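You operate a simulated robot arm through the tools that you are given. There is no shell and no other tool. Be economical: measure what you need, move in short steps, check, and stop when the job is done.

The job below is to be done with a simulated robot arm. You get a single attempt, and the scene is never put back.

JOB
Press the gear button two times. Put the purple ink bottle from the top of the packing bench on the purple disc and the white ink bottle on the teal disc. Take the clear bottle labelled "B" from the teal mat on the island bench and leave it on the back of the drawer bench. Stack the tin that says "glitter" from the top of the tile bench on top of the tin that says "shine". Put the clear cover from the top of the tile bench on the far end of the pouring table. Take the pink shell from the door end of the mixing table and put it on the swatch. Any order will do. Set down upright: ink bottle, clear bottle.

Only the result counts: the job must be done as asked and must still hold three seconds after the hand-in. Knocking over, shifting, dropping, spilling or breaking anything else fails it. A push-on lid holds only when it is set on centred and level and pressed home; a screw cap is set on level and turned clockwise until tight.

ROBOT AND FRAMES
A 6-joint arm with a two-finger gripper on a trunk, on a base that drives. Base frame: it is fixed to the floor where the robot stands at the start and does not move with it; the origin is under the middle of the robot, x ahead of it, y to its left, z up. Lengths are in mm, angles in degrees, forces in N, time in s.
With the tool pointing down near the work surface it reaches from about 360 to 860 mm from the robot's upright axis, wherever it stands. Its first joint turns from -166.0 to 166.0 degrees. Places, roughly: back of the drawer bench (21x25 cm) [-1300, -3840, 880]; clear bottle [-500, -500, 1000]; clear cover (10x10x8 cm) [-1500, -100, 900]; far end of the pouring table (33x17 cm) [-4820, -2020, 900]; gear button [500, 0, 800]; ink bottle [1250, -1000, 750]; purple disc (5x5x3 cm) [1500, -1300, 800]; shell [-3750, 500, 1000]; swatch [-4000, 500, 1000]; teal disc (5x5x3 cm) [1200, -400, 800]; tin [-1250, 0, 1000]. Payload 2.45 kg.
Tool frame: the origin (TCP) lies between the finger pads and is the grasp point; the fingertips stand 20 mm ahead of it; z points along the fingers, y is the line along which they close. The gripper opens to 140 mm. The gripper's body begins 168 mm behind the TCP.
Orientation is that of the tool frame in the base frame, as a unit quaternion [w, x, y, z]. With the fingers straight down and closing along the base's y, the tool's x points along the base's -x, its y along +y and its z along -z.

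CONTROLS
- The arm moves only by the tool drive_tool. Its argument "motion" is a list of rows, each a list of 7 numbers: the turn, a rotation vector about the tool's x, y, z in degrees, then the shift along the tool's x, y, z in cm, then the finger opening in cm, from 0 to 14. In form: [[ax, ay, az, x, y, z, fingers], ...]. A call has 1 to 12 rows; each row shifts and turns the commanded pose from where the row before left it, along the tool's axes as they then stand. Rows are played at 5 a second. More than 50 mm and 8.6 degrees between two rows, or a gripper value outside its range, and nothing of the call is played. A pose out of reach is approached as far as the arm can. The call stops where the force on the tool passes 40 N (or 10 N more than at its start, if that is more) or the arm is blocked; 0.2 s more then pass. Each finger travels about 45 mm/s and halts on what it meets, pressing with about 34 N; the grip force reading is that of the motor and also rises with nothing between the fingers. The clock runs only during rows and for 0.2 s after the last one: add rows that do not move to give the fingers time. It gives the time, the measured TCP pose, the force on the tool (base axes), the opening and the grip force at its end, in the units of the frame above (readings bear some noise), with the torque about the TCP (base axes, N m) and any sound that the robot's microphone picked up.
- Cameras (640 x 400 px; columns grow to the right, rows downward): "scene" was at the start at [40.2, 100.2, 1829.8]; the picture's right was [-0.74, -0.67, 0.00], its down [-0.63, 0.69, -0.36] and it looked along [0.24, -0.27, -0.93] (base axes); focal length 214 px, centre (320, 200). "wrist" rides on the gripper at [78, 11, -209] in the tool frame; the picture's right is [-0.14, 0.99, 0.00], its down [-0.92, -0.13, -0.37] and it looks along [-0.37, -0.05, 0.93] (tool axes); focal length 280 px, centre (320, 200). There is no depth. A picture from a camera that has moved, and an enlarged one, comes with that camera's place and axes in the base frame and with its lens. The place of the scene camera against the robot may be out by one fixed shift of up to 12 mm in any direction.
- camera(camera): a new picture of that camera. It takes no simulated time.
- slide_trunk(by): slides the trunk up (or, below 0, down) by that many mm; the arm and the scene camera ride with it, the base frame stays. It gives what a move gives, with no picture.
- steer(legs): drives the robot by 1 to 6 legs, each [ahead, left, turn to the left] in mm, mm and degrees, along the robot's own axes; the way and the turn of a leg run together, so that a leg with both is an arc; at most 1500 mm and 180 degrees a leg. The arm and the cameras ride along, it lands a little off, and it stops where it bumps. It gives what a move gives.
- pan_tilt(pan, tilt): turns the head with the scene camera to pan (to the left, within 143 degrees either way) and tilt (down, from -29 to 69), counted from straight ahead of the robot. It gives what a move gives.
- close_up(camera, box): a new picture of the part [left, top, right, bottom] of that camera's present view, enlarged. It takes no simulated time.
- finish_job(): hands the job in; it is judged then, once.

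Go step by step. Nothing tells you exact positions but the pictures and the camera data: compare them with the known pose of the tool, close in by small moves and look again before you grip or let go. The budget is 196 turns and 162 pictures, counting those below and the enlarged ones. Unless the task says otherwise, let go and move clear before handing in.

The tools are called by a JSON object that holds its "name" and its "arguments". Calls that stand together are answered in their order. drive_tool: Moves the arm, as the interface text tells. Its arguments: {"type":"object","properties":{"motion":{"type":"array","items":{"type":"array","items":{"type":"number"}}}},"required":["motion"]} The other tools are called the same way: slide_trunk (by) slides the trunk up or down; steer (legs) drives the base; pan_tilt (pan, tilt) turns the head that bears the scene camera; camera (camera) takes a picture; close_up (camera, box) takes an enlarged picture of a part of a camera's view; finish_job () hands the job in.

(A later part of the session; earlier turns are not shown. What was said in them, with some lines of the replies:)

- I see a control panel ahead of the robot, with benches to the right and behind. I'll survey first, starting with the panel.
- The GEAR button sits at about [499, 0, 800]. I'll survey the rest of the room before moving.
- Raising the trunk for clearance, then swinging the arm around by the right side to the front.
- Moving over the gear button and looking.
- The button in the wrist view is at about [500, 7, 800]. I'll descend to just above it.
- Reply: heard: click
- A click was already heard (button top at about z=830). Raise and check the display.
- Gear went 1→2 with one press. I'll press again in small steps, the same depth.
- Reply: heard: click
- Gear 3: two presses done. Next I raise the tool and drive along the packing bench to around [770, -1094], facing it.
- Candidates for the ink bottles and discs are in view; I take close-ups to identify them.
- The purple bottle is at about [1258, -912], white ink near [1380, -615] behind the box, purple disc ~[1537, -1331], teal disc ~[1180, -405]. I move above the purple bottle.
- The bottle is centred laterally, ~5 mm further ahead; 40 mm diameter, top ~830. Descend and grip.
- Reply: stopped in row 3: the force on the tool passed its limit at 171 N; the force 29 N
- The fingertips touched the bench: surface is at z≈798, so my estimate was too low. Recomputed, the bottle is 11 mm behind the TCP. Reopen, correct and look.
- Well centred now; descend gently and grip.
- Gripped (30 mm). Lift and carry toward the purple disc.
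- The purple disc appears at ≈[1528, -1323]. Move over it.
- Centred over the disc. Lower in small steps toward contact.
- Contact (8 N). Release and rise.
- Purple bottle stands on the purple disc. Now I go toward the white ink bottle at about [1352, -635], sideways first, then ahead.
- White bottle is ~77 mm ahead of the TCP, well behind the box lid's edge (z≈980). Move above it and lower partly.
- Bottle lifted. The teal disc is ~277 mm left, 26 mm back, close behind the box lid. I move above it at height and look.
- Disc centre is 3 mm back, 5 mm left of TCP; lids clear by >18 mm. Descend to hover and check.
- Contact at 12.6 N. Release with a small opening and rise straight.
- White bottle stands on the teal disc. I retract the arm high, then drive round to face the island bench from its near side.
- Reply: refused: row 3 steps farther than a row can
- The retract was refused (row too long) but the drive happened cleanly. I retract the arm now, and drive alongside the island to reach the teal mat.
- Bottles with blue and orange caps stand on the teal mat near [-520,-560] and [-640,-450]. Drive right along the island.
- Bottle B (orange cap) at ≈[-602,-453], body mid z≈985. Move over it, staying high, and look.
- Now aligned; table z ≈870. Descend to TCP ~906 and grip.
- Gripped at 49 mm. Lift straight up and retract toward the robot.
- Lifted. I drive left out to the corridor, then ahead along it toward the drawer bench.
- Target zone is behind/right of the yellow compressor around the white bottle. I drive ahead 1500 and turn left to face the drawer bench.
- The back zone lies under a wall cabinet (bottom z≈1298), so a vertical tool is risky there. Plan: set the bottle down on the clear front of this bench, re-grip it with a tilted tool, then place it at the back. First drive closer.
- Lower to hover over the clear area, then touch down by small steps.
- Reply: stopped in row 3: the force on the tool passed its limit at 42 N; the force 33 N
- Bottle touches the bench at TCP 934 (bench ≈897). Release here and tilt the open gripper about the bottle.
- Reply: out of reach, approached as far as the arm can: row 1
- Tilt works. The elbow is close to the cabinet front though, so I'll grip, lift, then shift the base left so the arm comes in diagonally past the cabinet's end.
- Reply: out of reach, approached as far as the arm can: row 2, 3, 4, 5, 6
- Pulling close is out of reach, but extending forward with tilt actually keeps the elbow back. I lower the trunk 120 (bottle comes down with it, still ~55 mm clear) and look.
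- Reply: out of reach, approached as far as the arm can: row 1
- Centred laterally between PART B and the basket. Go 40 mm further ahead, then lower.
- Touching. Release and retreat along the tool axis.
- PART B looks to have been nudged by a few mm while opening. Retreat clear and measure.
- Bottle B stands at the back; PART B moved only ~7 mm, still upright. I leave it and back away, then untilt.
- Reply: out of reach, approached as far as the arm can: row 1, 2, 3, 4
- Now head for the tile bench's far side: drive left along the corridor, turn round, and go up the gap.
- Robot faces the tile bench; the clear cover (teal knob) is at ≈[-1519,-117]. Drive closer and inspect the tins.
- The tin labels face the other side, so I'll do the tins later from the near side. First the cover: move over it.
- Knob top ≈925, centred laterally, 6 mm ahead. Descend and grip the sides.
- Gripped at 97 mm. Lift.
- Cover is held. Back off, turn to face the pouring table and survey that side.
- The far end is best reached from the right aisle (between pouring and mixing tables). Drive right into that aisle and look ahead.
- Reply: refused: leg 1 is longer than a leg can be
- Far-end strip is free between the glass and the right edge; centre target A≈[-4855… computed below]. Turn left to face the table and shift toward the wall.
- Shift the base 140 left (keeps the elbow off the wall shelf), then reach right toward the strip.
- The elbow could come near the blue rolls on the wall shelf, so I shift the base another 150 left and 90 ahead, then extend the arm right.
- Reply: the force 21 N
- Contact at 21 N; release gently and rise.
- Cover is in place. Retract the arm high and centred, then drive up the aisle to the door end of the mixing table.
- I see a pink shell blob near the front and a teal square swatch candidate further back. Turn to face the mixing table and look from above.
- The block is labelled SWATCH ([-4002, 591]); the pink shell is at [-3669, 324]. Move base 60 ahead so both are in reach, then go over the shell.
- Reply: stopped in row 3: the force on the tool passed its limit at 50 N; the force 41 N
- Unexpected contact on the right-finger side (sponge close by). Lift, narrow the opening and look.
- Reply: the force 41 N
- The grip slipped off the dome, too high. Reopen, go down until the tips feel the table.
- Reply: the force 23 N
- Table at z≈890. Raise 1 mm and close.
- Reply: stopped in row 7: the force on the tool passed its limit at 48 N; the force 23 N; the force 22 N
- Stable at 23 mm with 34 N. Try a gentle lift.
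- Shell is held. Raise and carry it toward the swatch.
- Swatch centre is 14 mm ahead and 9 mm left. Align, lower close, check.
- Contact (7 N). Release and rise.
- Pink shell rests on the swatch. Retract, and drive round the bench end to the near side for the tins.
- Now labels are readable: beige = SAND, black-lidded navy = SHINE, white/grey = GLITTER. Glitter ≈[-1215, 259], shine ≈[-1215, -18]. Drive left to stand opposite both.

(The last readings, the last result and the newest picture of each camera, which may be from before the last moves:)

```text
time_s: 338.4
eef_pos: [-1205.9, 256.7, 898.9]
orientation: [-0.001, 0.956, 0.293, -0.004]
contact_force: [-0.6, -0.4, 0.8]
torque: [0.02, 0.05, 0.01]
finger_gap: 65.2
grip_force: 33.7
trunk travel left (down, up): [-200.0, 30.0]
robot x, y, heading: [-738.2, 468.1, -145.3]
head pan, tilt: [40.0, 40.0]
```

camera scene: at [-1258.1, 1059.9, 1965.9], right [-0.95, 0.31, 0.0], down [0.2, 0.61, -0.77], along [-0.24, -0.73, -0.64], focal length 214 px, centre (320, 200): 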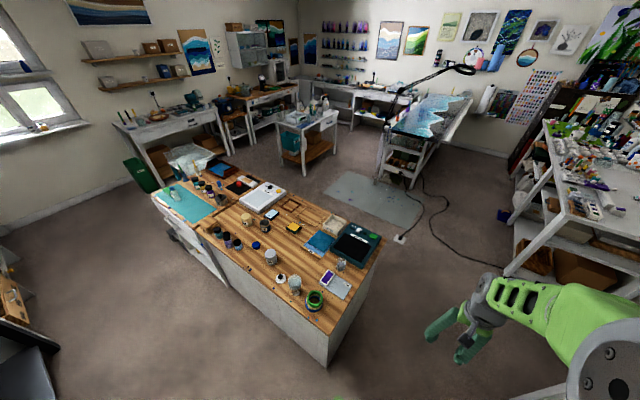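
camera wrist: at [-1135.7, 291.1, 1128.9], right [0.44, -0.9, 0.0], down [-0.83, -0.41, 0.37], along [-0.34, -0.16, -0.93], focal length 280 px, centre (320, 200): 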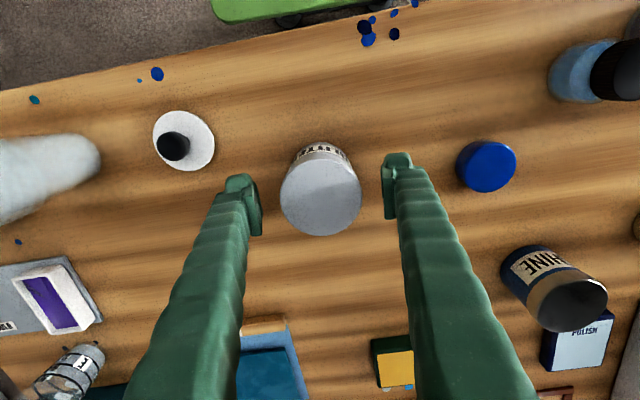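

Gripped (65 mm). Lift and carry to above "shine".

{"name": "drive_tool", "arguments": {"motion": [[0, 0, 0, 0, 0, -2, 5.5], [0, 0, 0, 0, 0, -4.5, 5.5], [0, 0, 0, 0, 0, -4.5, 5.5], [0, 0, 0, 0, 0, -4.5, 5.5], [0, 0, 0, -2.4, 4.3, 0, 5.5], [0, 0, 0, -2.4, 4.3, 0, 5.5], [0, 0, 0, -2.4, 4.3, 0, 5.5], [0, 0, 0, -2.4, 4.3, 0, 5.5], [0, 0, 0, -2.4, 4.3, 0, 5.5]]}}

{"name": "camera", "arguments": {"camera": "wrist"}}

{"name": "pan_tilt", "arguments": {"pan": 0, "tilt": 50}}

{"name": "close_up", "arguments": {"camera": "scene", "box": [270, 180, 400, 280]}}

```text
time_s: 340.4
eef_pos: [-1180.6, 6.3, 1051.8]
orientation: [-0.001, 0.956, 0.294, -0.002]
contact_force: [0.7, -0.6, -1.8]
torque: [0.05, -0.02, 0.0]
finger_gap: 65.6
grip_force: 34.0
trunk travel left (down, up): [-200.0, 30.0]
robot x, y, heading: [-739.7, 467.6, -145.4]
head pan, tilt: [40.0, 40.0]
```

```text
28 pictures are left
camera wrist: at [-1109.5, 42.0, 1259.0], right [0.44, -0.9, 0.0], down [-0.83, -0.41, 0.37], along [-0.34, -0.16, -0.93], focal length 280 px, centre (320, 200)
```

wrist: 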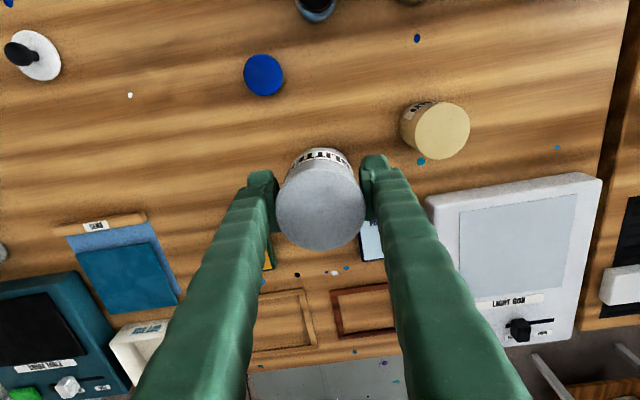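

```text
time_s: 341.5
eef_pos: [-1181.8, 9.1, 1051.3]
orientation: [0.0, 0.956, 0.293, -0.003]
contact_force: [-0.2, -0.7, -2.5]
torque: [0.02, -0.01, -0.02]
finger_gap: 65.2
grip_force: 34.5
trunk travel left (down, up): [-200.0, 30.0]
robot x, y, heading: [-741.2, 466.2, -145.3]
head pan, tilt: [0.0, 50.0]
```

```text
4.00 times, centred on (335, 230) of scene
camera zoom: at [-739.7, 304.4, 1951.7], right [-0.57, 0.82, 0.0], down [0.63, 0.44, -0.64], along [-0.53, -0.37, -0.77], focal length 858 px, centre (260, 80)
```

zoom: 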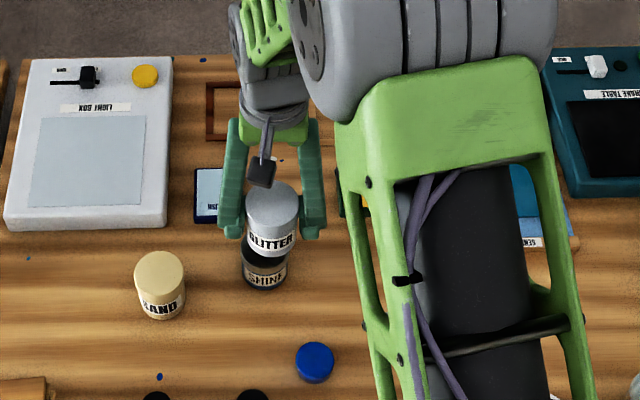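

Shine is hidden under the held tin in the wrist view; I move 110 mm further ahead to see it unobstructed.

{"name": "drive_tool", "arguments": {"motion": [[0, 0, 0, -4, 0, 0, 5.5], [0, 0, 0, -4, 0, 0, 5.5], [0, 0, 0, -3, 0, 0, 5.5]]}}

{"name": "camera", "arguments": {"camera": "wrist"}}

{"name": "close_up", "arguments": {"camera": "scene", "box": [270, 180, 400, 280]}}

```text
time_s: 342.3
eef_pos: [-1273.4, -51.9, 1051.7]
orientation: [0.0, 0.956, 0.294, -0.003]
contact_force: [-0.3, -0.8, -1.0]
torque: [0.01, 0.0, -0.01]
finger_gap: 65.3
grip_force: 34.1
trunk travel left (down, up): [-200.0, 30.0]
robot x, y, heading: [-742.5, 470.3, -145.5]
head pan, tilt: [0.0, 50.0]
```

```text
26 pictures are left
camera wrist: at [-1202.4, -17.3, 1260.7], right [0.44, -0.9, 0.0], down [-0.83, -0.41, 0.37], along [-0.34, -0.16, -0.93], focal length 280 px, centre (320, 200)
```

wrist: 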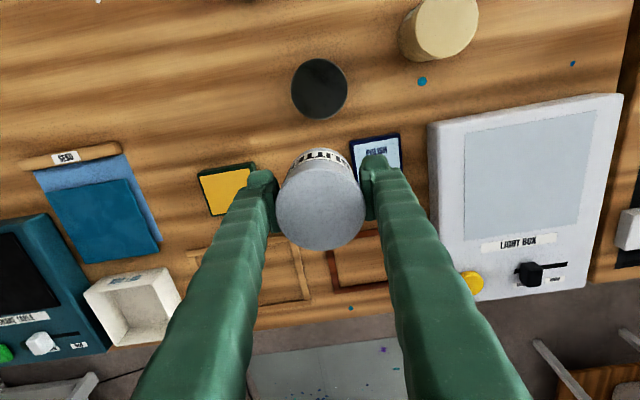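

```text
4.00 times, centred on (335, 230) of scene
camera zoom: at [-740.6, 303.9, 1951.6], right [-0.57, 0.82, 0.0], down [0.63, 0.44, -0.64], along [-0.53, -0.37, -0.77], focal length 858 px, centre (260, 80)
```

zoom: 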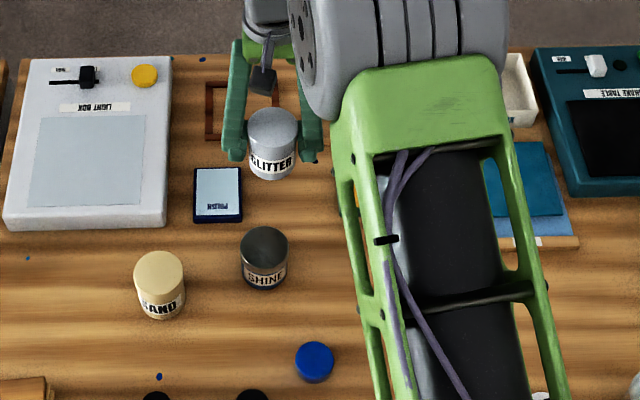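

Looking straight down at shine: it's 77 mm back and ~9 mm left of the TCP. Move there, lower partway and check.

{"name": "drive_tool", "arguments": {"motion": [[0, 0, 0, 4, 0.4, 0, 5.5], [0, 0, 0, 3.7, 0.5, 0, 5.5], [0, 0, 0, 0, 0, 4, 5.5], [0, 0, 0, 0, 0, 1.8, 5.5]]}}

{"name": "close_up", "arguments": {"camera": "scene", "box": [290, 200, 360, 270]}}

{"name": "camera", "arguments": {"camera": "wrist"}}

```text
time_s: 343.3
eef_pos: [-1204.3, -16.8, 997.2]
orientation: [0.0, 0.956, 0.294, -0.003]
contact_force: [-0.1, -0.2, -1.2]
torque: [0.01, 0.0, 0.01]
finger_gap: 65.7
grip_force: 34.1
trunk travel left (down, up): [-200.0, 30.0]
robot x, y, heading: [-738.2, 464.5, -145.2]
head pan, tilt: [0.0, 50.0]
```

```text
5.71 times, centred on (325, 235) of scene
camera zoom: at [-739.4, 304.7, 1951.7], right [-0.57, 0.82, 0.0], down [0.63, 0.44, -0.64], along [-0.53, -0.37, -0.77], focal length 1226 px, centre (291, 0)
```

zoom: 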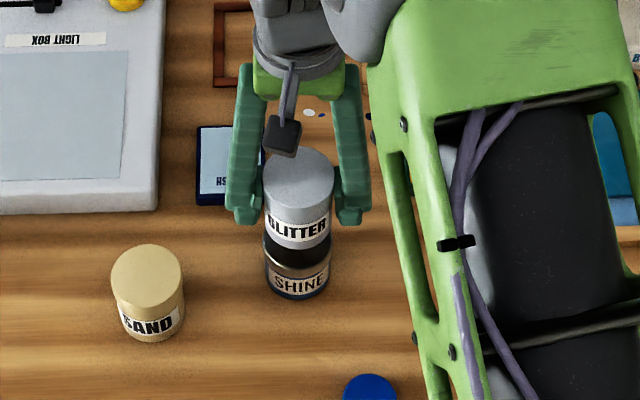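

```text
23 pictures are left
camera wrist: at [-1132.8, 19.2, 1204.8], right [0.44, -0.9, 0.0], down [-0.83, -0.41, 0.37], along [-0.34, -0.16, -0.93], focal length 280 px, centre (320, 200)
```

wrist: 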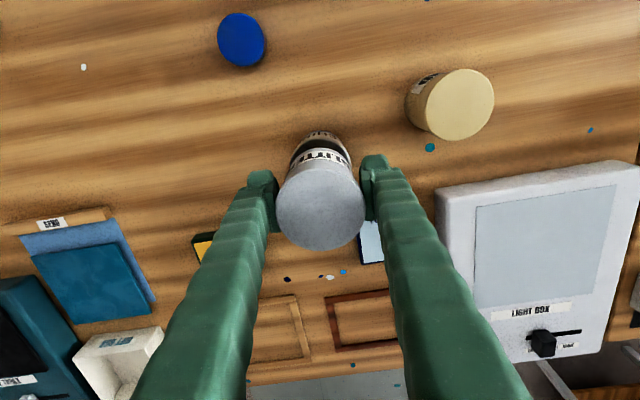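

Well aligned laterally. Lower in small steps.

{"name": "drive_tool", "arguments": {"motion": [[0, 0, 0, 0, 0, 1.4, 5.5], [0, 0, 0, 0, 0, 0.5, 5.5], [0, 0, 0, 0, 0, 0.3, 5.5], [0, 0, 0, 0, 0, 0, 5.5]]}}

{"name": "close_up", "arguments": {"camera": "scene", "box": [290, 200, 360, 270]}}

```text
time_s: 344.3
eef_pos: [-1206.4, -15.7, 974.8]
orientation: [0.0, 0.956, 0.293, -0.002]
contact_force: [-0.1, -0.1, -1.7]
torque: [-0.03, -0.03, 0.03]
finger_gap: 65.6
grip_force: 33.7
trunk travel left (down, up): [-200.0, 30.0]
robot x, y, heading: [-741.2, 466.8, -145.4]
head pan, tilt: [0.0, 50.0]
```

```text
5.71 times, centred on (325, 235) of scene
camera zoom: at [-739.6, 304.6, 1951.7], right [-0.57, 0.82, 0.0], down [0.63, 0.44, -0.64], along [-0.53, -0.37, -0.77], focal length 1226 px, centre (291, 0)
```

zoom: 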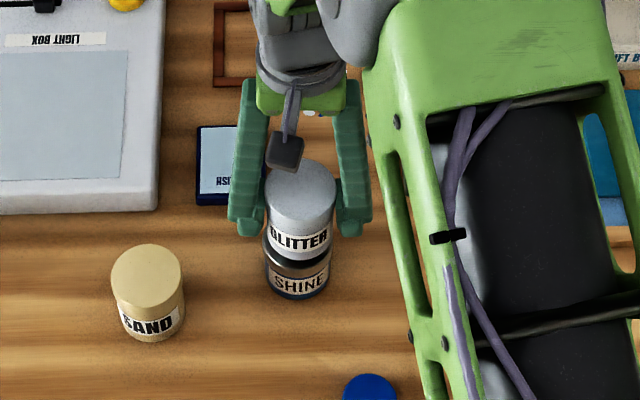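

{"name": "drive_tool", "arguments": {"motion": [[0, 0, 0, 0, 0.2, 0.2, 5.5], [0, 0, 0, 0, 0, 0.2, 5.5], [0, 0, 0, 0, 0, 0.2, 5.5]]}}

```text
time_s: 345.1
eef_pos: [-1205.8, -17.3, 966.8]
orientation: [0.0, 0.956, 0.293, -0.003]
contact_force: [0.3, 0.1, -2.4]
torque: [0.0, 0.0, 0.0]
finger_gap: 65.8
grip_force: 34.3
trunk travel left (down, up): [-200.0, 30.0]
robot x, y, heading: [-739.5, 468.5, -144.8]
head pan, tilt: [0.0, 50.0]
```

{"name": "drive_tool", "arguments": {"motion": [[0, 0, 0, 0, 0, 0.2, 5.5], [0, 0, 0, 0, 0, 0.15, 5.5], [0, 0, 0, 0, 0, 0, 5.5]]}}

{"name": "close_up", "arguments": {"camera": "scene", "box": [290, 200, 360, 270]}}

```text
time_s: 345.9
eef_pos: [-1206.8, -17.0, 963.7]
orientation: [0.0, 0.956, 0.293, -0.004]
contact_force: [0.3, 0.0, -2.0]
torque: [-0.03, 0.01, -0.01]
finger_gap: 65.3
grip_force: 34.3
trunk travel left (down, up): [-200.0, 30.0]
robot x, y, heading: [-741.1, 467.3, -145.3]
head pan, tilt: [0.0, 50.0]
```

```text
5.71 times, centred on (325, 235) of scene
camera zoom: at [-739.7, 304.6, 1951.7], right [-0.57, 0.82, 0.0], down [0.63, 0.44, -0.64], along [-0.53, -0.37, -0.77], focal length 1226 px, centre (291, 0)
```

zoom: 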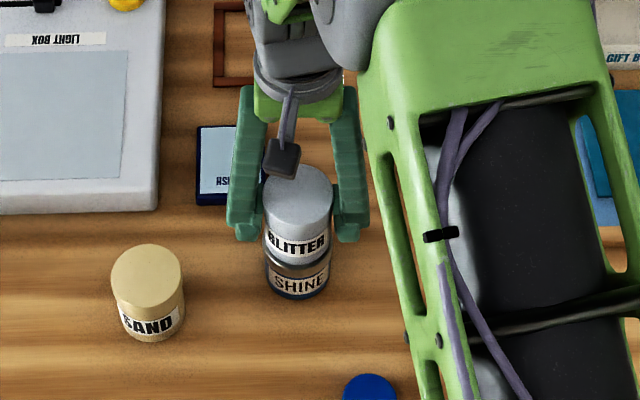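

{"name": "drive_tool", "arguments": {"motion": [[0, 0, 0, 0, 0, 0.15, 5.5], [0, 0, 0, 0, 0, 0.15, 5.5], [0, 0, 0, 0, 0, 0, 5.5]]}}

```text
time_s: 346.7
eef_pos: [-1204.8, -17.9, 962.3]
orientation: [0.0, 0.956, 0.293, -0.004]
contact_force: [-0.5, 1.6, 7.9]
torque: [0.13, -0.01, 0.03]
finger_gap: 65.5
grip_force: 34.0
trunk travel left (down, up): [-200.0, 30.0]
robot x, y, heading: [-739.2, 464.9, -145.4]
head pan, tilt: [0.0, 50.0]
```

Contact. Release and rise straight up.

{"name": "drive_tool", "arguments": {"motion": [[0, 0, 0, 0, 0, 0, 6.8], [0, 0, 0, 0, 0, 0, 7.6], [0, 0, 0, 0, 0, 0, 8.6], [0, 0, 0, 0, 0, 0, 9], [0, 0, 0, 0, 0, -3, 9], [0, 0, 0, 0, 0, -4.5, 9], [0, 0, 0, 0, 0, -4.5, 9], [0, 0, 0, 0, 0, -4.5, 9]]}}

{"name": "close_up", "arguments": {"camera": "scene", "box": [290, 200, 360, 270]}}

{"name": "close_up", "arguments": {"camera": "wrist", "box": [220, 80, 420, 215]}}

```text
time_s: 348.5
eef_pos: [-1202.4, -14.3, 1128.2]
orientation: [0.0, 0.956, 0.293, -0.003]
contact_force: [-0.7, -0.2, 0.9]
torque: [-0.02, 0.02, -0.02]
finger_gap: 90.2
grip_force: 0.1
trunk travel left (down, up): [-200.0, 30.0]
robot x, y, heading: [-741.8, 466.4, -145.0]
head pan, tilt: [0.0, 50.0]
```

```text
5.71 times, centred on (325, 235) of scene
camera zoom: at [-738.7, 305.5, 1951.8], right [-0.57, 0.82, 0.0], down [0.63, 0.44, -0.64], along [-0.53, -0.37, -0.77], focal length 1226 px, centre (291, 0)
```

zoom: 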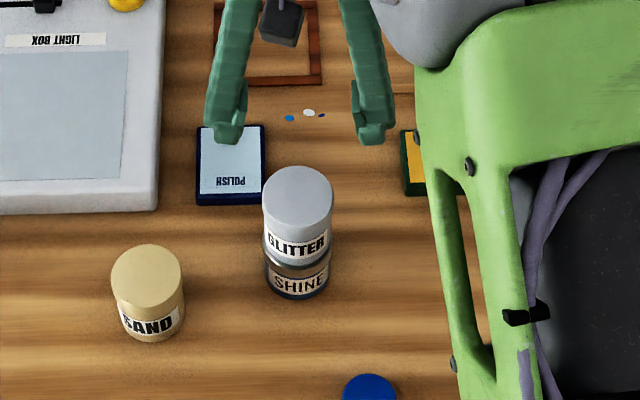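

```text
2.96 times, centred on (320, 148) of wrist
camera zoom: at [-1131.5, 20.6, 1335.6], right [0.44, -0.9, 0.0], down [-0.83, -0.41, 0.37], along [-0.34, -0.16, -0.93], focal length 831 px, centre (320, 356)
```

zoom: 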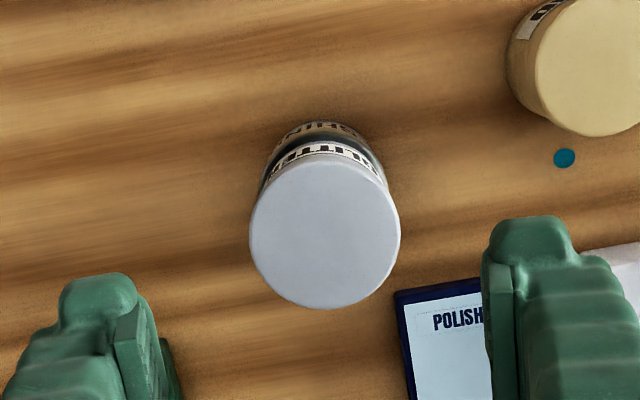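

The stack stands. A last check of the panel and ink bottles from here.

{"name": "pan_tilt", "arguments": {"pan": 115, "tilt": 25}}

{"name": "close_up", "arguments": {"camera": "scene", "box": [200, 140, 440, 290]}}

```text
time_s: 350.4
eef_pos: [-1203.7, -16.1, 1127.1]
orientation: [0.0, 0.956, 0.293, -0.003]
contact_force: [0.8, 0.2, -0.7]
torque: [0.0, 0.02, -0.01]
finger_gap: 90.1
grip_force: 0.1
trunk travel left (down, up): [-200.0, 30.0]
robot x, y, heading: [-741.3, 466.1, -145.3]
head pan, tilt: [115.0, 25.0]
```

```text
2.67 times, centred on (320, 215) of scene
camera zoom: at [-596.8, 301.9, 1989.2], right [-0.51, -0.86, 0.0], down [-0.36, 0.21, -0.91], along [0.78, -0.46, -0.42], focal length 572 px, centre (320, 160)
```

zoom: 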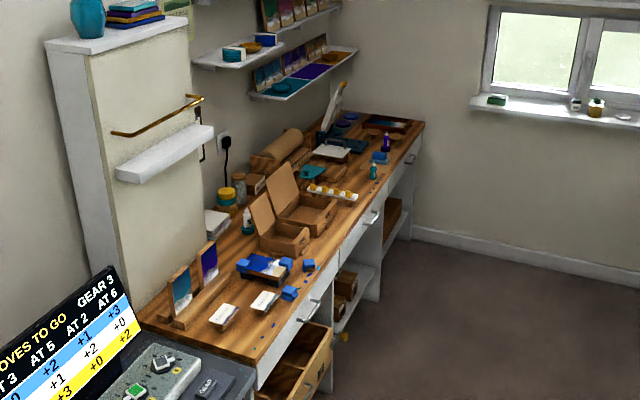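

Gear 3 shows on the panel, and both ink bottles stand on their discs (white behind the small box, purple at the far end). Everything is released and clear, so I'm handing in.

{"name": "finish_job", "arguments": {}}

```text
The job is handed in.
```

I finished every part of the job and handed it in, but in doing so I nudged one other item: the "PART B" bottle on the drawer bench moved about 7 mm. It still stands upright. The gripper touched it as I released clear bottle "B" beside it. I judged putting it back riskier than leaving it, so if the check allows no shift at all, this could count against the job.

- **Gear button:** pressed twice; the panel went from gear 1 to gear 3.
- **Ink bottles:** purple stands on the purple disc and white on the teal disc, both upright.
- **Clear bottle "B":** stands upright at the back of the drawer bench.
- **Tins:** "glitter" is stacked on "shine".
- **Clear cover:** sits on the far end of the pouring table.
- **Pink shell:** rests on the swatch.
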